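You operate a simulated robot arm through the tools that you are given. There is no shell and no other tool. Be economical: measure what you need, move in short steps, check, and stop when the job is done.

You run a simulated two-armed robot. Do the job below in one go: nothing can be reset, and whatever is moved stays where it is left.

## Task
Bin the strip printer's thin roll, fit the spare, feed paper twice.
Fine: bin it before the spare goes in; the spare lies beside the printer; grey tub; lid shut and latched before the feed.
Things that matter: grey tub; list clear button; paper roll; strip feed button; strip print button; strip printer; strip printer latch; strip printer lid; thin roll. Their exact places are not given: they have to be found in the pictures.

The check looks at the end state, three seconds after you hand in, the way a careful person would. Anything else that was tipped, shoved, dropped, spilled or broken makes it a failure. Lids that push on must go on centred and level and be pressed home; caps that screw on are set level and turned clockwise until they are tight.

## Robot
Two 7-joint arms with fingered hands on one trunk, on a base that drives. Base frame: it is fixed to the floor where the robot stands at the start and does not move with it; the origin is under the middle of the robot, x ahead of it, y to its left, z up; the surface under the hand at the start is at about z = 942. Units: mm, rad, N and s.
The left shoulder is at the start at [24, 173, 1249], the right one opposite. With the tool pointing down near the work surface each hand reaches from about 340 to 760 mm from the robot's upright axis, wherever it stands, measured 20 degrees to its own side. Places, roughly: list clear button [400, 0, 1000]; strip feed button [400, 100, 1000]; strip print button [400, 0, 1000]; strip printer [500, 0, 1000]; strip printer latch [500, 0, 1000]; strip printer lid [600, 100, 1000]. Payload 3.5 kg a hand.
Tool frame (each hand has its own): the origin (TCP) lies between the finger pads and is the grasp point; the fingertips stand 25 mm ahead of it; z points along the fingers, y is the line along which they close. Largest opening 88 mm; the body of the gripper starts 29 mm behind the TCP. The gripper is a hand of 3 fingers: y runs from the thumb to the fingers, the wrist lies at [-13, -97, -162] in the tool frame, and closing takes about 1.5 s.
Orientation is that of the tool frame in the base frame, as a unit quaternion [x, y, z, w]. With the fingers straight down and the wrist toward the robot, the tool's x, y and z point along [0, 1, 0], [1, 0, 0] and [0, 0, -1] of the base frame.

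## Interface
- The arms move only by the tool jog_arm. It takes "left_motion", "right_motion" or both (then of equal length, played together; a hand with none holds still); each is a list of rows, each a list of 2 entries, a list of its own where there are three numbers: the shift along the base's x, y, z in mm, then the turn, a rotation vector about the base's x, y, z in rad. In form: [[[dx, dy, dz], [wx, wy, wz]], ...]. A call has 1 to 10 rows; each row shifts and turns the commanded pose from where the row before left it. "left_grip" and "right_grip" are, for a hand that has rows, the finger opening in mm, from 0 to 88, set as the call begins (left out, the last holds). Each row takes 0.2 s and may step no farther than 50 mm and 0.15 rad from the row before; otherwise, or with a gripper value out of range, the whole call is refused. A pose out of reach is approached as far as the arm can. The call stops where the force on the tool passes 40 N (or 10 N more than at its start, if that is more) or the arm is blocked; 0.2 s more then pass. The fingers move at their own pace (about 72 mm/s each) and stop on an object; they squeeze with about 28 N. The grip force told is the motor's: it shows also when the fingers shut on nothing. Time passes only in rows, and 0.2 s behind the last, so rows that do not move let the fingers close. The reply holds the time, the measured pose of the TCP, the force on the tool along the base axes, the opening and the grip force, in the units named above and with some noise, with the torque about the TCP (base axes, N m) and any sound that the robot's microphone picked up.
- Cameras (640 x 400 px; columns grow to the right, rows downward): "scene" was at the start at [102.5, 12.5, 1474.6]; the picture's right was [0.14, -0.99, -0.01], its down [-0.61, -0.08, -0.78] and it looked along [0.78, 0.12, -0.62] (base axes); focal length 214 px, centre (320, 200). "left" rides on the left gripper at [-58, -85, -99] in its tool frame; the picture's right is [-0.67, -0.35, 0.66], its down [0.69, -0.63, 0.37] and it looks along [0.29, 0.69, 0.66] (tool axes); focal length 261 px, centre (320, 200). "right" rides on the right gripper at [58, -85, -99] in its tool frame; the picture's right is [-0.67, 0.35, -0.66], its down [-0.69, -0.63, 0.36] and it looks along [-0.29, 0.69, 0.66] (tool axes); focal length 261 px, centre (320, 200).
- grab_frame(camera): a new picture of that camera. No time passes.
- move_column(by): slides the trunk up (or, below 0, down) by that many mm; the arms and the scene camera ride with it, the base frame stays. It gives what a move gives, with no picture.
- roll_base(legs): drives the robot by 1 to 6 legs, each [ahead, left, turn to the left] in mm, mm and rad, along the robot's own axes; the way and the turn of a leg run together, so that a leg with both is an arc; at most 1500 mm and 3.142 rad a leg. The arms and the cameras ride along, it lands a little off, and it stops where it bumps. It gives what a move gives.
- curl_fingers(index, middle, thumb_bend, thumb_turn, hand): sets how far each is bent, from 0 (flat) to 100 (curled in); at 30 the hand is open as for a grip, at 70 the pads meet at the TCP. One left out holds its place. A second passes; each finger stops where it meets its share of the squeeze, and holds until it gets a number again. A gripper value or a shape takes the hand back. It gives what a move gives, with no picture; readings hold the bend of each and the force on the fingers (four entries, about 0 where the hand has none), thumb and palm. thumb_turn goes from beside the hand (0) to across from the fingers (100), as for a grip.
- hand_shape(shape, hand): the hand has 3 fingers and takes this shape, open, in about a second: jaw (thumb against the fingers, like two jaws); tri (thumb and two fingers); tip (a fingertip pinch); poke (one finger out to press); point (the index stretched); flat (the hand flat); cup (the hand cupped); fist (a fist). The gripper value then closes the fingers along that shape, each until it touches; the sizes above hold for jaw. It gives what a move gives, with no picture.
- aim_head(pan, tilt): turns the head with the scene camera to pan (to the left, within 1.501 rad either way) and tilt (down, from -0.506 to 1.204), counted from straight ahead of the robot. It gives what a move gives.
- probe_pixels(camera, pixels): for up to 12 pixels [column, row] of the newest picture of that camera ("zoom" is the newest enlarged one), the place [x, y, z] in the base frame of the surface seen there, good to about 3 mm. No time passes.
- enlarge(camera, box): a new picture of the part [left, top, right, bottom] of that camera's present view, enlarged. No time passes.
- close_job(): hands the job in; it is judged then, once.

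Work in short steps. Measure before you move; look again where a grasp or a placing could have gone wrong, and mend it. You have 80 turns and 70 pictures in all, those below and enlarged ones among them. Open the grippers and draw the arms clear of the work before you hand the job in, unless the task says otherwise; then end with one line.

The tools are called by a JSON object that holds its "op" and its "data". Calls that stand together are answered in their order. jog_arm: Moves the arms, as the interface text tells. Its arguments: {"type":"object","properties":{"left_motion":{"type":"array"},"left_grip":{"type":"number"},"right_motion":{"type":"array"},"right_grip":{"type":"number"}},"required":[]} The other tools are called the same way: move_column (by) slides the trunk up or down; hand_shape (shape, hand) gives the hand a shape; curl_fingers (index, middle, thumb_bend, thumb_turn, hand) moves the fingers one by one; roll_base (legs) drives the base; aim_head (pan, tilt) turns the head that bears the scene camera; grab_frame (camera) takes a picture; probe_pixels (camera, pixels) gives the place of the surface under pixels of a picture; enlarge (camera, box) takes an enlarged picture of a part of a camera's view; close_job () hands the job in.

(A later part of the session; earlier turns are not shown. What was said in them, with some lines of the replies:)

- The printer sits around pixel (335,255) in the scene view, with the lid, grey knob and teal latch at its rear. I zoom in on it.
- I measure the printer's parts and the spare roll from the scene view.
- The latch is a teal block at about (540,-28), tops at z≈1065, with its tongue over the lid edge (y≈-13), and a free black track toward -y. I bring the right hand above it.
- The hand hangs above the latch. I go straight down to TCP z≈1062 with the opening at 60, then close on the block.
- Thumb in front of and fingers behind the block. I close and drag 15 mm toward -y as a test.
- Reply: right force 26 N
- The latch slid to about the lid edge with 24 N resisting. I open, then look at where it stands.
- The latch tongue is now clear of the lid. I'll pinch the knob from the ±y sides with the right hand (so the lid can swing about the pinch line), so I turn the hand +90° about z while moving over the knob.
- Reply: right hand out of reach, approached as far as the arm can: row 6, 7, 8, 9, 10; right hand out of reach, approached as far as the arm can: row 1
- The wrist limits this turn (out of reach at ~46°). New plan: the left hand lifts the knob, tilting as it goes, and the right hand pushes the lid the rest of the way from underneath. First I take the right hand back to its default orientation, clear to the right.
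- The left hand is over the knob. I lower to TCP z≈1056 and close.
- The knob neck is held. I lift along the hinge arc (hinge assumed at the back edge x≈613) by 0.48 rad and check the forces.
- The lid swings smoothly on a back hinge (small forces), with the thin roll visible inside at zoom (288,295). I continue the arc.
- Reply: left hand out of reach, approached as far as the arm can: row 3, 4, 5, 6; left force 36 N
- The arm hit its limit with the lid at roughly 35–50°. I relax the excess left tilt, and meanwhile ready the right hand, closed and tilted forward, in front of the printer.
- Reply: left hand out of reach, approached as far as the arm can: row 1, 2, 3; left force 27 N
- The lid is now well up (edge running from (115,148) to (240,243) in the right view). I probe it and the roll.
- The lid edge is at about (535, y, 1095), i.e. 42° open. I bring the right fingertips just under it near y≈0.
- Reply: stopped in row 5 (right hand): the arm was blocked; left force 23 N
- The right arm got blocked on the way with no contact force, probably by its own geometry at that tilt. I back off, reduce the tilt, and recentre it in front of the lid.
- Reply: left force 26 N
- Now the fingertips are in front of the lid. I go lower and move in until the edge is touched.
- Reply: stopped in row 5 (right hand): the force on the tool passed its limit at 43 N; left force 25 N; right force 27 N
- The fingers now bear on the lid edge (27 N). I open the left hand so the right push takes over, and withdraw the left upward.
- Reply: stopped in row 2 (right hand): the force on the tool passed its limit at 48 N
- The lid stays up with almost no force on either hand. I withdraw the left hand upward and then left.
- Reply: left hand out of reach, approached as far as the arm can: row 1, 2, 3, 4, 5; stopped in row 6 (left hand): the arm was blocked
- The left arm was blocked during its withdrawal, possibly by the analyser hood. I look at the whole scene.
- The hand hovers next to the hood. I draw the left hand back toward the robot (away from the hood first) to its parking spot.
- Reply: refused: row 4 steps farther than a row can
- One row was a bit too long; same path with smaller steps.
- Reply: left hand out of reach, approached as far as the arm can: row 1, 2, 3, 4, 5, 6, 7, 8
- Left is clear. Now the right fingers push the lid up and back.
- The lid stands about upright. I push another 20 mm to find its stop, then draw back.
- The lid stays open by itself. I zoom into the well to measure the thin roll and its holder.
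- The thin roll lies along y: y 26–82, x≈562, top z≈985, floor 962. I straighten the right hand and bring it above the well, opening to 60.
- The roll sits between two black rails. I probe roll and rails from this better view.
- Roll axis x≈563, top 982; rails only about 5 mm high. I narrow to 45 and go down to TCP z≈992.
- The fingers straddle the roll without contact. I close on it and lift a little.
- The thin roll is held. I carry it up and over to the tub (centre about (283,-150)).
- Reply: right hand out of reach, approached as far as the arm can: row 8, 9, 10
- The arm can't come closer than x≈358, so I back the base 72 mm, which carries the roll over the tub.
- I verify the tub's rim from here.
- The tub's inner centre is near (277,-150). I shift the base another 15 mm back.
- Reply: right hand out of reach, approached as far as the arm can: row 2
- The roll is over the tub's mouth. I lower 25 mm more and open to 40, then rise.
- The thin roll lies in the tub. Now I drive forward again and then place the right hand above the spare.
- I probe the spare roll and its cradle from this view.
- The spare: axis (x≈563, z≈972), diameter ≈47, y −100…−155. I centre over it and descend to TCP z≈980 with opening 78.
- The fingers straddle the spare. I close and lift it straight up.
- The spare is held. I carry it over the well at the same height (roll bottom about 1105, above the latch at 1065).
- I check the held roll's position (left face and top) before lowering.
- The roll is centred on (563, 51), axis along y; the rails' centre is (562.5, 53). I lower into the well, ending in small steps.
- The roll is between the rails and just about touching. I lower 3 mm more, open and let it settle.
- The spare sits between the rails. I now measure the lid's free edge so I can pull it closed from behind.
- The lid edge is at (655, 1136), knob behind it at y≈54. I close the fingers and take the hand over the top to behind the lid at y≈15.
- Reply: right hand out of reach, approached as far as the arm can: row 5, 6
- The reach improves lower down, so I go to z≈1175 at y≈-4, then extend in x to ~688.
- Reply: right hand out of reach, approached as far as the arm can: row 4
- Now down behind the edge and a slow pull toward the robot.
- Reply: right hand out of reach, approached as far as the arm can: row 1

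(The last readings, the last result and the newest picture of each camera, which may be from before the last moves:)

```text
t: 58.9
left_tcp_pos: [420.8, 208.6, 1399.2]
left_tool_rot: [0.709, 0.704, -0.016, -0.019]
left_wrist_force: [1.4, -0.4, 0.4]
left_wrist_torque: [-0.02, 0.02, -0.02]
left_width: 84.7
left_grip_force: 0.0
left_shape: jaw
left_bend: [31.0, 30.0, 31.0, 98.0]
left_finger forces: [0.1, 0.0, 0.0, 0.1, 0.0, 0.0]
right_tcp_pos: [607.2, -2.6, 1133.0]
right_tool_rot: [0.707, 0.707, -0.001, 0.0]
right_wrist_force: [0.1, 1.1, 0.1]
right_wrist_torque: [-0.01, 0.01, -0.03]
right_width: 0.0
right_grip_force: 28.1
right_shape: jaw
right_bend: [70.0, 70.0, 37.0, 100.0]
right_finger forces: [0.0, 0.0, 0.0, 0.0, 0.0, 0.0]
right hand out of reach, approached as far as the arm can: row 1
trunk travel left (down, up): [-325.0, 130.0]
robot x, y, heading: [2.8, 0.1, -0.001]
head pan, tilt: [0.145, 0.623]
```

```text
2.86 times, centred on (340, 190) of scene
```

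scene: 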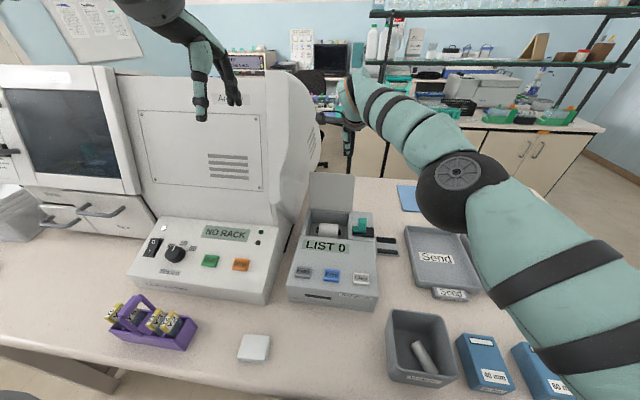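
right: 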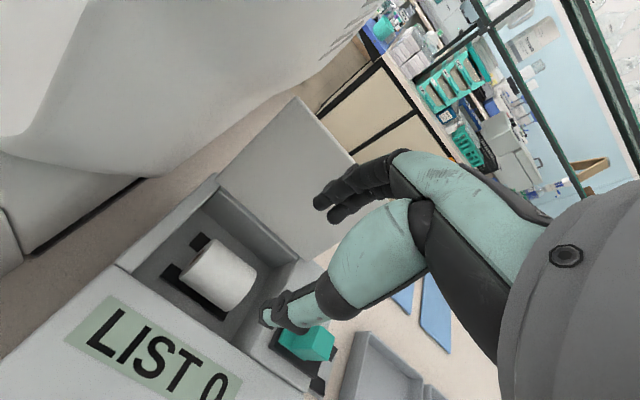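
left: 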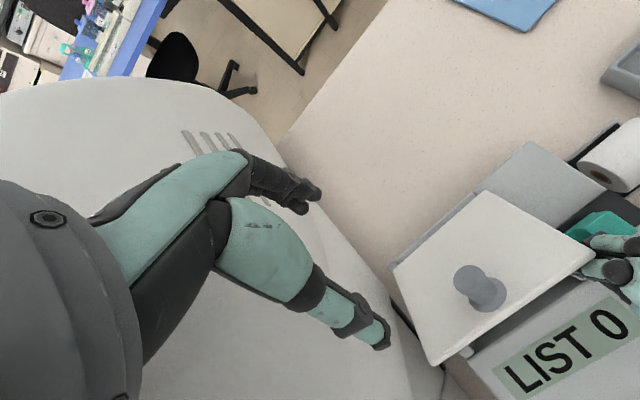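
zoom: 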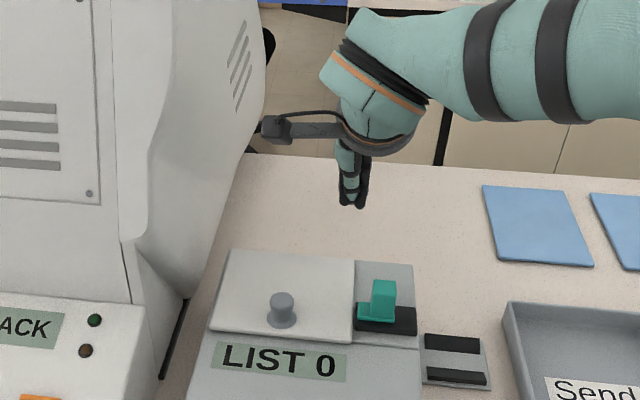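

The lid has dropped shut. I move the right hand above the latch, opening to 60.

{"op": "jog_arm", "data": {"right_motion": [[[-20, -15, 15], [0, 0, 0]], [[-25, -20, 0], [0, 0, 0]], [[-23, -15, 0], [0, 0, 0]], [[0, 0, -10], [0, 0, 0]], [[0, 0, 0], [0, 0, 0]]], "right_grip": 60}}

{"op": "grab_frame", "data": {"camera": "right"}}

{"op": "probe_pixels", "data": {"camera": "right", "pixels": [[60, 250], [160, 180], [250, 215], [235, 270], [250, 262], [190, 290]]}}

```text
t: 60.1
left_tcp_pos: [421.2, 209.5, 1398.4]
left_tool_rot: [0.71, 0.704, -0.015, -0.02]
left_wrist_force: [0.4, -0.4, 0.5]
left_wrist_torque: [0.0, 0.03, 0.0]
left_width: 84.8
left_grip_force: 0.0
left_shape: jaw
left_bend: [31.0, 30.0, 31.0, 98.0]
left_finger forces: [0.1, 0.1, 0.1, 0.0, 0.0, 0.1]
right_tcp_pos: [540.3, -51.4, 1137.5]
right_tool_rot: [0.708, 0.706, 0.0, 0.0]
right_wrist_force: [0.0, -0.1, -1.1]
right_wrist_torque: [-0.03, 0.04, -0.01]
right_width: 59.9
right_grip_force: 0.1
right_shape: jaw
right_bend: [28.0, 38.0, 60.0, 100.0]
right_finger forces: [0.0, 0.1, 0.1, 0.1, 0.1, 0.1]
trunk travel left (down, up): [-325.0, 130.0]
robot x, y, heading: [3.1, -0.6, -0.001]
head pan, tilt: [0.145, 0.623]
```

```text
16 pictures are left
```

right: 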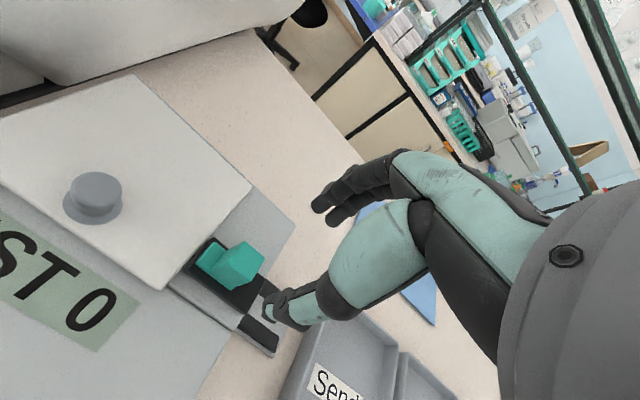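

```text
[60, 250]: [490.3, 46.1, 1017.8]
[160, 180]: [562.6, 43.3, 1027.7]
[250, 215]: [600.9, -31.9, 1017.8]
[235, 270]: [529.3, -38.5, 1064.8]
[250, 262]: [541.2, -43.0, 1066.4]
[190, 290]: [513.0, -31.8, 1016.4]
```

Lid flush at z≈1028. The latch block is centred near y≈-46; I descend, grip and slide it +25 mm back over the lid.

{"op": "jog_arm", "data": {"right_motion": [[[0, 5, -35], [0, 0, 0]], [[0, 0, -30], [0, 0, 0]], [[0, 0, -11], [0, 0, 0]], [[0, 0, 0], [0, 0, 0]]]}}

{"op": "jog_arm", "data": {"right_motion": [[[0, 0, 0], [0, 0, 0]], [[0, 0, 0], [0, 0, 0]], [[0, 0, 0], [0, 0, 0]], [[0, 0, 0], [0, 0, 0]], [[0, 8, 0], [0, 0, 0]], [[0, 8, 0], [0, 0, 0]], [[0, 7, 0], [0, 0, 0]], [[0, 5, 0], [0, 0, 0]], [[0, 0, 0], [0, 0, 0]]], "right_grip": 10}}

```text
t: 61.1
left_tcp_pos: [421.7, 209.2, 1398.3]
left_tool_rot: [0.71, 0.704, -0.015, -0.02]
left_wrist_force: [-1.4, 0.4, 0.4]
left_wrist_torque: [-0.01, -0.02, -0.03]
left_width: 84.7
left_grip_force: 0.1
left_shape: jaw
left_bend: [31.0, 30.0, 31.0, 98.0]
left_finger forces: [0.1, 0.0, 0.0, 0.0, 0.1, 0.0]
right_tcp_pos: [541.4, -45.6, 1061.0]
right_tool_rot: [0.707, 0.707, 0.0, -0.001]
right_wrist_force: [0.2, 0.4, 0.1]
right_wrist_torque: [-0.01, 0.0, -0.06]
right_width: 59.8
right_grip_force: 0.1
right_shape: jaw
right_bend: [28.0, 38.0, 60.0, 100.0]
right_finger forces: [0.0, 0.0, 0.1, 0.1, 0.0, 0.0]
trunk travel left (down, up): [-325.0, 130.0]
robot x, y, heading: [0.6, -1.5, -0.002]
head pan, tilt: [0.145, 0.623]
```

```text
t: 63.1
left_tcp_pos: [421.4, 202.3, 1401.0]
left_tool_rot: [0.711, 0.703, -0.014, -0.021]
left_wrist_force: [-1.3, -0.3, 0.5]
left_wrist_torque: [-0.01, -0.01, 0.03]
left_width: 84.7
left_grip_force: 0.0
left_shape: jaw
left_bend: [31.0, 30.0, 31.0, 98.0]
left_finger forces: [0.0, 0.0, 0.0, 0.0, 0.0, 0.1]
right_tcp_pos: [539.8, -25.1, 1061.1]
right_tool_rot: [0.709, 0.705, 0.001, -0.001]
right_wrist_force: [-1.3, -26.1, -1.5]
right_wrist_torque: [-0.48, -0.01, -0.24]
right_width: 15.3
right_grip_force: 27.6
right_shape: jaw
right_bend: [73.0, 61.0, 74.0, 100.0]
right_finger forces: [17.4, 10.5, 0.1, 0.0, 29.2, 0.0]
trunk travel left (down, up): [-325.0, 130.0]
robot x, y, heading: [0.2, 0.5, -0.008]
head pan, tilt: [0.145, 0.623]
```

It slid about 20 mm and met its stop with 26 N. I release, rise and look.

{"op": "jog_arm", "data": {"right_motion": [[[0, -1, 0], [0, 0, 0]], [[0, 0, 0], [0, 0, 0]], [[0, 0, 0], [0, 0, 0]], [[0, 0, 0], [0, 0, 0]], [[0, 0, 45], [0, 0, 0]], [[0, -20, 40], [0, 0, 0]], [[-20, -40, 15], [0, 0, 0]], [[-20, -40, 0], [0, 0, 0]]], "right_grip": 60}}

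{"op": "enlarge", "data": {"camera": "scene", "box": [280, 195, 400, 305]}}

{"op": "probe_pixels", "data": {"camera": "zoom", "pixels": [[325, 95], [355, 75], [215, 80], [240, 140], [135, 245]]}}

```text
t: 64.9
left_tcp_pos: [420.3, 207.2, 1399.5]
left_tool_rot: [0.71, 0.704, -0.014, -0.019]
left_wrist_force: [-0.1, -0.6, 0.8]
left_wrist_torque: [0.02, 0.01, 0.0]
left_width: 84.8
left_grip_force: 0.1
left_shape: jaw
left_bend: [31.0, 30.0, 31.0, 98.0]
left_finger forces: [0.0, 0.1, 0.0, 0.0, 0.0, 0.0]
right_tcp_pos: [499.0, -123.1, 1160.8]
right_tool_rot: [0.708, 0.707, 0.001, 0.0]
right_wrist_force: [0.1, 0.2, -0.4]
right_wrist_torque: [0.01, -0.02, 0.0]
right_width: 59.8
right_grip_force: 0.1
right_shape: jaw
right_bend: [28.0, 38.0, 60.0, 100.0]
right_finger forces: [0.0, 0.0, 0.0, 0.0, 0.0, 0.0]
trunk travel left (down, up): [-325.0, 130.0]
robot x, y, heading: [1.3, -0.2, -0.002]
head pan, tilt: [0.145, 0.623]
```

```text
3.64 times, centred on (340, 250) of scene
```

zoom: 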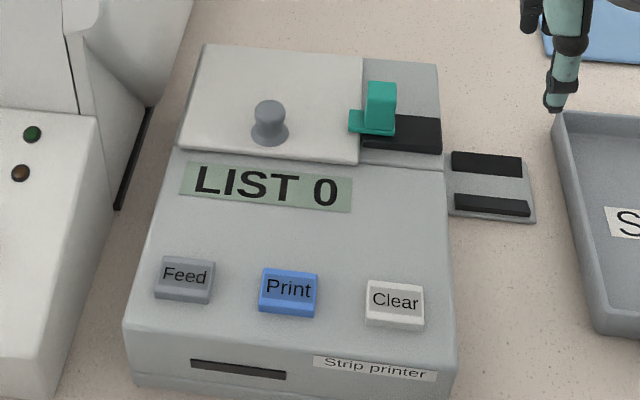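

```text
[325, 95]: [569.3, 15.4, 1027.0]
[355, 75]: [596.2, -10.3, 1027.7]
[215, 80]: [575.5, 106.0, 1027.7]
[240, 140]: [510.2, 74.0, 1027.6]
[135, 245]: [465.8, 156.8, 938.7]
```

Lid latched as at the start (tongue overlaps the lid by the same amount). Now I measure the Feed button and shape the left hand for poking.

{"op": "probe_pixels", "data": {"camera": "zoom", "pixels": [[185, 275], [165, 262], [208, 265], [162, 288], [206, 292], [185, 297], [260, 270], [230, 240]]}}

{"op": "hand_shape", "data": {"hand": "left", "shape": "poke"}}

{"op": "jog_arm", "data": {"left_motion": [[[-5, -18, -40], [0, 0, 0]], [[-5, -18, -40], [0, 0, 0]], [[-5, -18, -40], [0, 0, 0]], [[-5, -18, -40], [0, 0, 0]], [[-5, -18, -40], [0, 0, 0]], [[-5, -18, -40], [0, 0, 0]], [[0, 0, 0], [0, 0, 0]]]}}

{"op": "grab_frame", "data": {"camera": "left"}}

{"op": "enlarge", "data": {"camera": "scene", "box": [240, 160, 400, 300]}}

```text
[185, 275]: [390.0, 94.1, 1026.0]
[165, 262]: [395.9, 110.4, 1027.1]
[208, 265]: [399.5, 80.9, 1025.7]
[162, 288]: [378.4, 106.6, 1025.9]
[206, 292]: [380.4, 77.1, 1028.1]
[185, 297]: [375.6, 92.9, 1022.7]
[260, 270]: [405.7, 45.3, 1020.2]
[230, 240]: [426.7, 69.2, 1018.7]
```

```text
t: 65.8
left_tcp_pos: [420.9, 209.6, 1399.0]
left_tool_rot: [0.71, 0.704, -0.015, -0.019]
left_wrist_force: [0.2, 1.2, 0.7]
left_wrist_torque: [-0.01, 0.03, 0.0]
left_width: 0.0
left_grip_force: 0.0
left_shape: poke
left_bend: [70.0, 70.0, 100.0, 100.0]
left_finger forces: [0.1, 0.0, 0.0, 0.1, 0.1, 0.0]
right_tcp_pos: [500.9, -122.7, 1160.4]
right_tool_rot: [0.708, 0.707, 0.0, 0.0]
right_wrist_force: [0.2, 0.1, 0.2]
right_wrist_torque: [-0.01, 0.02, 0.0]
right_width: 59.6
right_grip_force: 0.0
right_shape: jaw
right_bend: [28.0, 38.0, 60.0, 100.0]
right_finger forces: [0.0, 0.0, 0.0, 0.1, 0.1, 0.0]
trunk travel left (down, up): [-325.0, 130.0]
robot x, y, heading: [2.7, -0.5, -0.001]
head pan, tilt: [0.145, 0.623]
```

```text
t: 67.4
left_tcp_pos: [388.4, 102.6, 1159.2]
left_tool_rot: [0.711, 0.703, -0.015, -0.02]
left_wrist_force: [0.4, -0.3, 0.6]
left_wrist_torque: [-0.02, 0.0, 0.05]
left_width: 0.0
left_grip_force: 0.1
left_shape: poke
left_bend: [70.0, 70.0, 100.0, 100.0]
left_finger forces: [0.0, 0.1, 0.0, 0.0, 0.0, 0.1]
right_tcp_pos: [499.3, -121.2, 1160.6]
right_tool_rot: [0.708, 0.706, 0.002, 0.001]
right_wrist_force: [0.2, 0.8, -0.5]
right_wrist_torque: [0.02, -0.03, 0.0]
right_width: 59.7
right_grip_force: 0.0
right_shape: jaw
right_bend: [28.0, 38.0, 60.0, 100.0]
right_finger forces: [0.0, 0.0, 0.0, 0.1, 0.1, 0.0]
trunk travel left (down, up): [-325.0, 130.0]
robot x, y, heading: [3.0, -1.6, -0.008]
head pan, tilt: [0.145, 0.623]
```

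```text
14 pictures are left
```

left: 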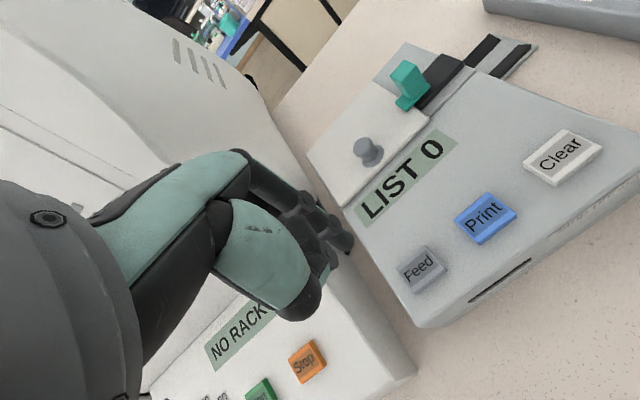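

```text
2.86 times, centred on (320, 230) of scene
```

zoom: 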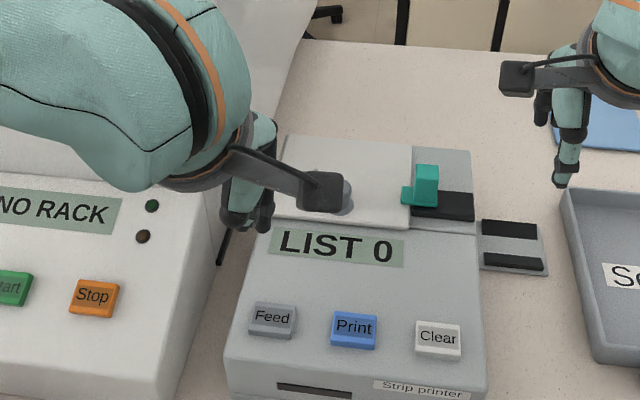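

I check the true fingertip location by probing it in the left view.

{"op": "probe_pixels", "data": {"camera": "left", "pixels": [[347, 243], [340, 250], [328, 275], [335, 262], [300, 312], [318, 300], [419, 268]]}}

{"op": "probe_pixels", "data": {"camera": "zoom", "pixels": [[265, 222], [235, 220], [240, 200], [268, 205]]}}

```text
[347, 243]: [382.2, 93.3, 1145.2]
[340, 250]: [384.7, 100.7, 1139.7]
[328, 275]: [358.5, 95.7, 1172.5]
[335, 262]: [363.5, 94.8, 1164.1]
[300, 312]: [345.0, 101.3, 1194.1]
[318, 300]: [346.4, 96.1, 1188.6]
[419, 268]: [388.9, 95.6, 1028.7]
```

```text
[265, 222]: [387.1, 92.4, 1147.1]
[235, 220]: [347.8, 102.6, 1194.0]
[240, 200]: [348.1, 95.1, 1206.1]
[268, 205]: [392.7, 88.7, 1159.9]
```

Tips are ~22–25 mm below TCP at x≈387. I align to (389,95) and descend to just above the button.

{"op": "jog_arm", "data": {"left_motion": [[[1, -7, -35], [0, 0, 0]], [[0, 0, -35], [0, 0, 0]], [[0, 0, -20], [0, 0, 0]], [[0, 0, -6], [0, 0, 0]], [[0, 0, 0], [0, 0, 0]]]}}

{"op": "grab_frame", "data": {"camera": "left"}}

```text
t: 68.6
left_tcp_pos: [392.1, 95.2, 1063.9]
left_tool_rot: [0.711, 0.703, -0.016, -0.019]
left_wrist_force: [1.0, -0.1, 0.8]
left_wrist_torque: [-0.05, 0.02, 0.0]
left_width: 0.0
left_grip_force: 0.2
left_shape: poke
left_bend: [70.0, 70.0, 100.0, 100.0]
left_finger forces: [0.0, 0.1, 0.0, 0.0, 0.0, 0.0]
right_tcp_pos: [499.8, -121.6, 1161.1]
right_tool_rot: [0.707, 0.707, 0.0, 0.0]
right_wrist_force: [-0.6, 0.0, -0.1]
right_wrist_torque: [0.04, 0.02, 0.0]
right_width: 59.8
right_grip_force: 0.0
right_shape: jaw
right_bend: [28.0, 38.0, 60.0, 100.0]
right_finger forces: [0.0, 0.1, 0.0, 0.1, 0.0, 0.0]
trunk travel left (down, up): [-325.0, 130.0]
robot x, y, heading: [4.1, -2.2, -0.003]
head pan, tilt: [0.145, 0.623]
```

```text
12 pictures are left
```

left: 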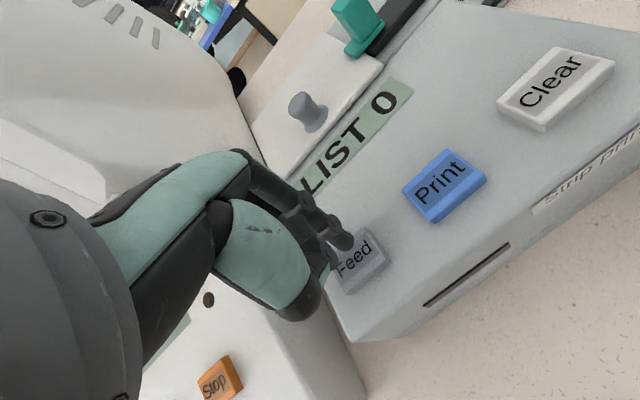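

The tips hang above the Feed button. I lower in small steps to find contact.

{"op": "jog_arm", "data": {"left_motion": [[[-2, 0, -4], [0, 0, 0]], [[0, 0, -4], [0, 0, 0]], [[0, 0, -3], [0, 0, 0]], [[0, 0, 0], [0, 0, 0]]]}}

```text
t: 69.6
left_tcp_pos: [389.2, 93.1, 1052.3]
left_tool_rot: [0.71, 0.704, -0.016, -0.019]
left_wrist_force: [0.0, -0.5, 0.2]
left_wrist_torque: [0.0, -0.03, 0.01]
left_width: 0.4
left_grip_force: 0.0
left_shape: poke
left_bend: [70.0, 70.0, 100.0, 100.0]
left_finger forces: [0.0, 0.1, 0.1, 0.0, 0.0, 0.0]
right_tcp_pos: [500.1, -122.4, 1160.9]
right_tool_rot: [0.708, 0.706, 0.0, 0.0]
right_wrist_force: [0.0, 0.4, -0.5]
right_wrist_torque: [0.0, 0.02, 0.01]
right_width: 59.7
right_grip_force: 0.0
right_shape: jaw
right_bend: [28.0, 38.0, 60.0, 100.0]
right_finger forces: [0.1, 0.0, 0.0, 0.0, 0.0, 0.0]
trunk travel left (down, up): [-325.0, 130.0]
robot x, y, heading: [2.2, 0.5, -0.009]
head pan, tilt: [0.145, 0.623]
```

No contact yet; a few more small steps.

{"op": "jog_arm", "data": {"left_motion": [[[0, 1, -2], [0, 0, 0]], [[0, 0, -2], [0, 0, 0]], [[0, 0, 0], [0, 0, 0]]]}}

```text
t: 70.4
left_tcp_pos: [391.1, 95.4, 1048.4]
left_tool_rot: [0.711, 0.703, -0.015, -0.02]
left_wrist_force: [2.0, 0.0, 6.6]
left_wrist_torque: [0.05, -0.02, -0.01]
left_width: 0.0
left_grip_force: 0.1
left_shape: poke
left_bend: [70.0, 70.0, 100.0, 100.0]
left_finger forces: [0.5, 6.1, 0.0, 0.0, 0.0, 0.1]
right_tcp_pos: [500.5, -120.8, 1160.5]
right_tool_rot: [0.707, 0.707, 0.001, 0.001]
right_wrist_force: [-0.1, 0.9, -0.1]
right_wrist_torque: [0.02, -0.02, -0.02]
right_width: 59.7
right_grip_force: 0.1
right_shape: jaw
right_bend: [28.0, 38.0, 60.0, 100.0]
right_finger forces: [0.0, 0.0, 0.1, 0.1, 0.0, 0.1]
trunk travel left (down, up): [-325.0, 130.0]
robot x, y, heading: [2.6, -4.3, 0.0]
head pan, tilt: [0.145, 0.623]
heard: click
```

A click at 6.6 N: the first press. I release by lifting 12 mm and check the display/slot.

{"op": "jog_arm", "data": {"left_motion": [[[0, 0, 6], [0, 0, 0]], [[0, 0, 6], [0, 0, 0]], [[0, 0, 0], [0, 0, 0]], [[0, 0, 0], [0, 0, 0]], [[0, 0, 0], [0, 0, 0]]]}}

{"op": "enlarge", "data": {"camera": "scene", "box": [270, 220, 390, 320]}}

```text
t: 71.6
left_tcp_pos: [389.0, 94.8, 1060.9]
left_tool_rot: [0.71, 0.704, -0.015, -0.02]
left_wrist_force: [0.0, -0.6, 0.5]
left_wrist_torque: [0.0, 0.01, -0.01]
left_width: 0.0
left_grip_force: 0.1
left_shape: poke
left_bend: [70.0, 70.0, 100.0, 100.0]
left_finger forces: [0.0, 0.0, 0.0, 0.0, 0.0, 0.0]
right_tcp_pos: [500.1, -121.3, 1160.5]
right_tool_rot: [0.707, 0.707, 0.001, 0.0]
right_wrist_force: [-0.2, -0.1, -0.5]
right_wrist_torque: [-0.01, -0.03, -0.01]
right_width: 59.8
right_grip_force: 0.1
right_shape: jaw
right_bend: [28.0, 38.0, 60.0, 100.0]
right_finger forces: [0.0, 0.0, 0.1, 0.0, 0.0, 0.0]
trunk travel left (down, up): [-325.0, 130.0]
robot x, y, heading: [1.3, -3.0, -0.006]
head pan, tilt: [0.145, 0.623]
```

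```text
4.00 times, centred on (330, 270) of scene
```

zoom: 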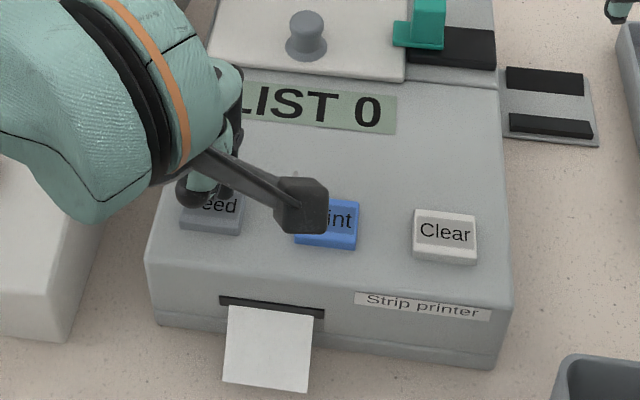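

One length of paper came out of the slot. I press once more by the same amount and lift.

{"op": "jog_arm", "data": {"left_motion": [[[1, 0, -6], [0, 0, 0]], [[0, 0, -5], [0, 0, 0]], [[0, 0, -2], [0, 0, 0]], [[0, 0, 0], [0, 0, 0]]]}}

```text
t: 72.6
left_tcp_pos: [390.3, 94.7, 1047.6]
left_tool_rot: [0.71, 0.704, -0.014, -0.019]
left_wrist_force: [4.4, 1.0, 10.7]
left_wrist_torque: [0.12, -0.1, -0.04]
left_width: 0.2
left_grip_force: 0.0
left_shape: poke
left_bend: [70.0, 70.0, 100.0, 100.0]
left_finger forces: [1.4, 9.6, 0.0, 0.0, 0.0, 0.0]
right_tcp_pos: [499.3, -121.3, 1160.8]
right_tool_rot: [0.708, 0.706, 0.001, 0.001]
right_wrist_force: [0.2, -0.3, 1.3]
right_wrist_torque: [-0.03, -0.02, -0.04]
right_width: 59.4
right_grip_force: 0.1
right_shape: jaw
right_bend: [28.0, 38.0, 60.0, 100.0]
right_finger forces: [0.0, 0.0, 0.1, 0.0, 0.1, 0.0]
trunk travel left (down, up): [-325.0, 130.0]
robot x, y, heading: [-2.5, -2.5, -0.002]
head pan, tilt: [0.145, 0.623]
heard: click
```

The second click was heard. I lift the left hand away, and draw both hands back.

{"op": "jog_arm", "data": {"left_motion": [[[0, 0, 30], [0, 0, 0]], [[0, 5, 45], [0, 0, 0]], [[0, 15, 45], [0, 0, 0]], [[0, 20, 40], [0, 0, 0]], [[5, 25, 40], [0, 0, 0]], [[5, 25, 40], [0, 0, 0]], [[0, 0, 0], [0, 0, 0]]], "right_motion": [[[-10, -5, 30], [0, 0, 0]], [[-10, -10, 35], [0, 0, 0]], [[-10, -10, 40], [0, 0, 0]], [[-10, -10, 40], [0, 0, 0]], [[-10, -10, 30], [0, 0, 0]], [[0, 0, 0], [0, 0, 0]], [[0, 0, 0], [0, 0, 0]]], "right_grip": 85}}

{"op": "hand_shape", "data": {"hand": "left", "shape": "jaw"}}

{"op": "grab_frame", "data": {"camera": "scene"}}

{"op": "enlarge", "data": {"camera": "scene", "box": [270, 200, 470, 400]}}

```text
t: 74.2
left_tcp_pos: [400.7, 184.9, 1285.1]
left_tool_rot: [0.711, 0.703, -0.016, -0.019]
left_wrist_force: [0.6, 0.4, 0.6]
left_wrist_torque: [-0.02, -0.02, 0.03]
left_width: 0.0
left_grip_force: 0.1
left_shape: poke
left_bend: [70.0, 70.0, 100.0, 100.0]
left_finger forces: [0.0, 0.0, 0.1, 0.0, 0.0, 0.1]
right_tcp_pos: [450.9, -165.9, 1338.3]
right_tool_rot: [0.707, 0.707, 0.0, 0.0]
right_wrist_force: [0.1, 0.6, -0.6]
right_wrist_torque: [-0.04, 0.0, 0.0]
right_width: 84.8
right_grip_force: 0.1
right_shape: jaw
right_bend: [31.0, 31.0, 31.0, 98.0]
right_finger forces: [0.1, 0.1, 0.0, 0.0, 0.0, 0.1]
trunk travel left (down, up): [-325.0, 130.0]
robot x, y, heading: [6.1, -0.7, -0.005]
head pan, tilt: [0.145, 0.623]
```

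```text
t: 75.1
left_tcp_pos: [399.9, 184.8, 1284.5]
left_tool_rot: [0.71, 0.703, -0.015, -0.019]
left_wrist_force: [0.3, 0.5, -0.6]
left_wrist_torque: [-0.01, 0.02, 0.01]
left_width: 88.0
left_grip_force: 0.1
left_shape: jaw
left_bend: [30.0, 30.0, 30.0, 98.0]
left_finger forces: [0.0, 0.0, 0.1, 0.1, 0.1, 0.1]
right_tcp_pos: [449.7, -165.8, 1336.8]
right_tool_rot: [0.708, 0.706, 0.001, 0.0]
right_wrist_force: [0.4, -0.2, 0.0]
right_wrist_torque: [-0.03, -0.01, 0.02]
right_width: 84.9
right_grip_force: 0.0
right_shape: jaw
right_bend: [31.0, 31.0, 31.0, 98.0]
right_finger forces: [0.0, 0.0, 0.1, 0.1, 0.0, 0.0]
trunk travel left (down, up): [-325.0, 130.0]
robot x, y, heading: [3.5, 4.7, -0.008]
head pan, tilt: [0.145, 0.623]
```

```text
10 pictures are left
```

scene: 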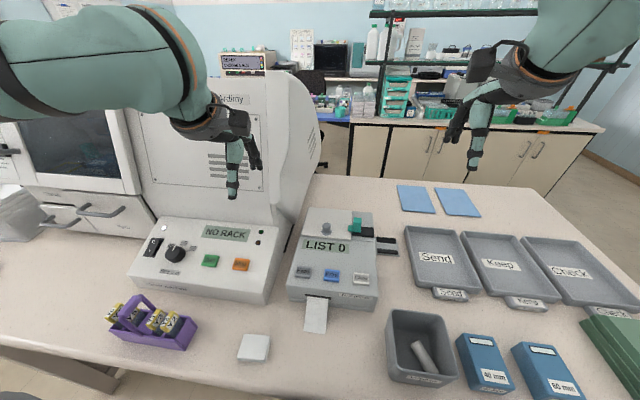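

```text
2.00 times, centred on (370, 300) of scene
```

zoom: 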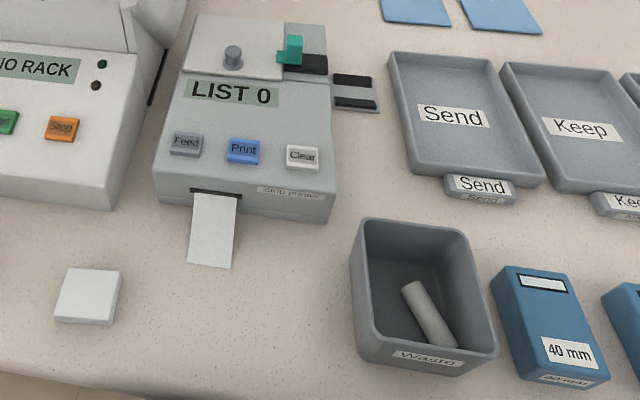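

The strip is now longer (two feeds), the lid is latched, the thin roll is in the grey tub and everything else stands as before. I hand in.

{"op": "close_job", "data": {}}

```text
The job is handed in.
```

The thin roll is in the grey tub, the spare is fitted, the lid is shut and latched, and paper was fed twice; the job is handed in.
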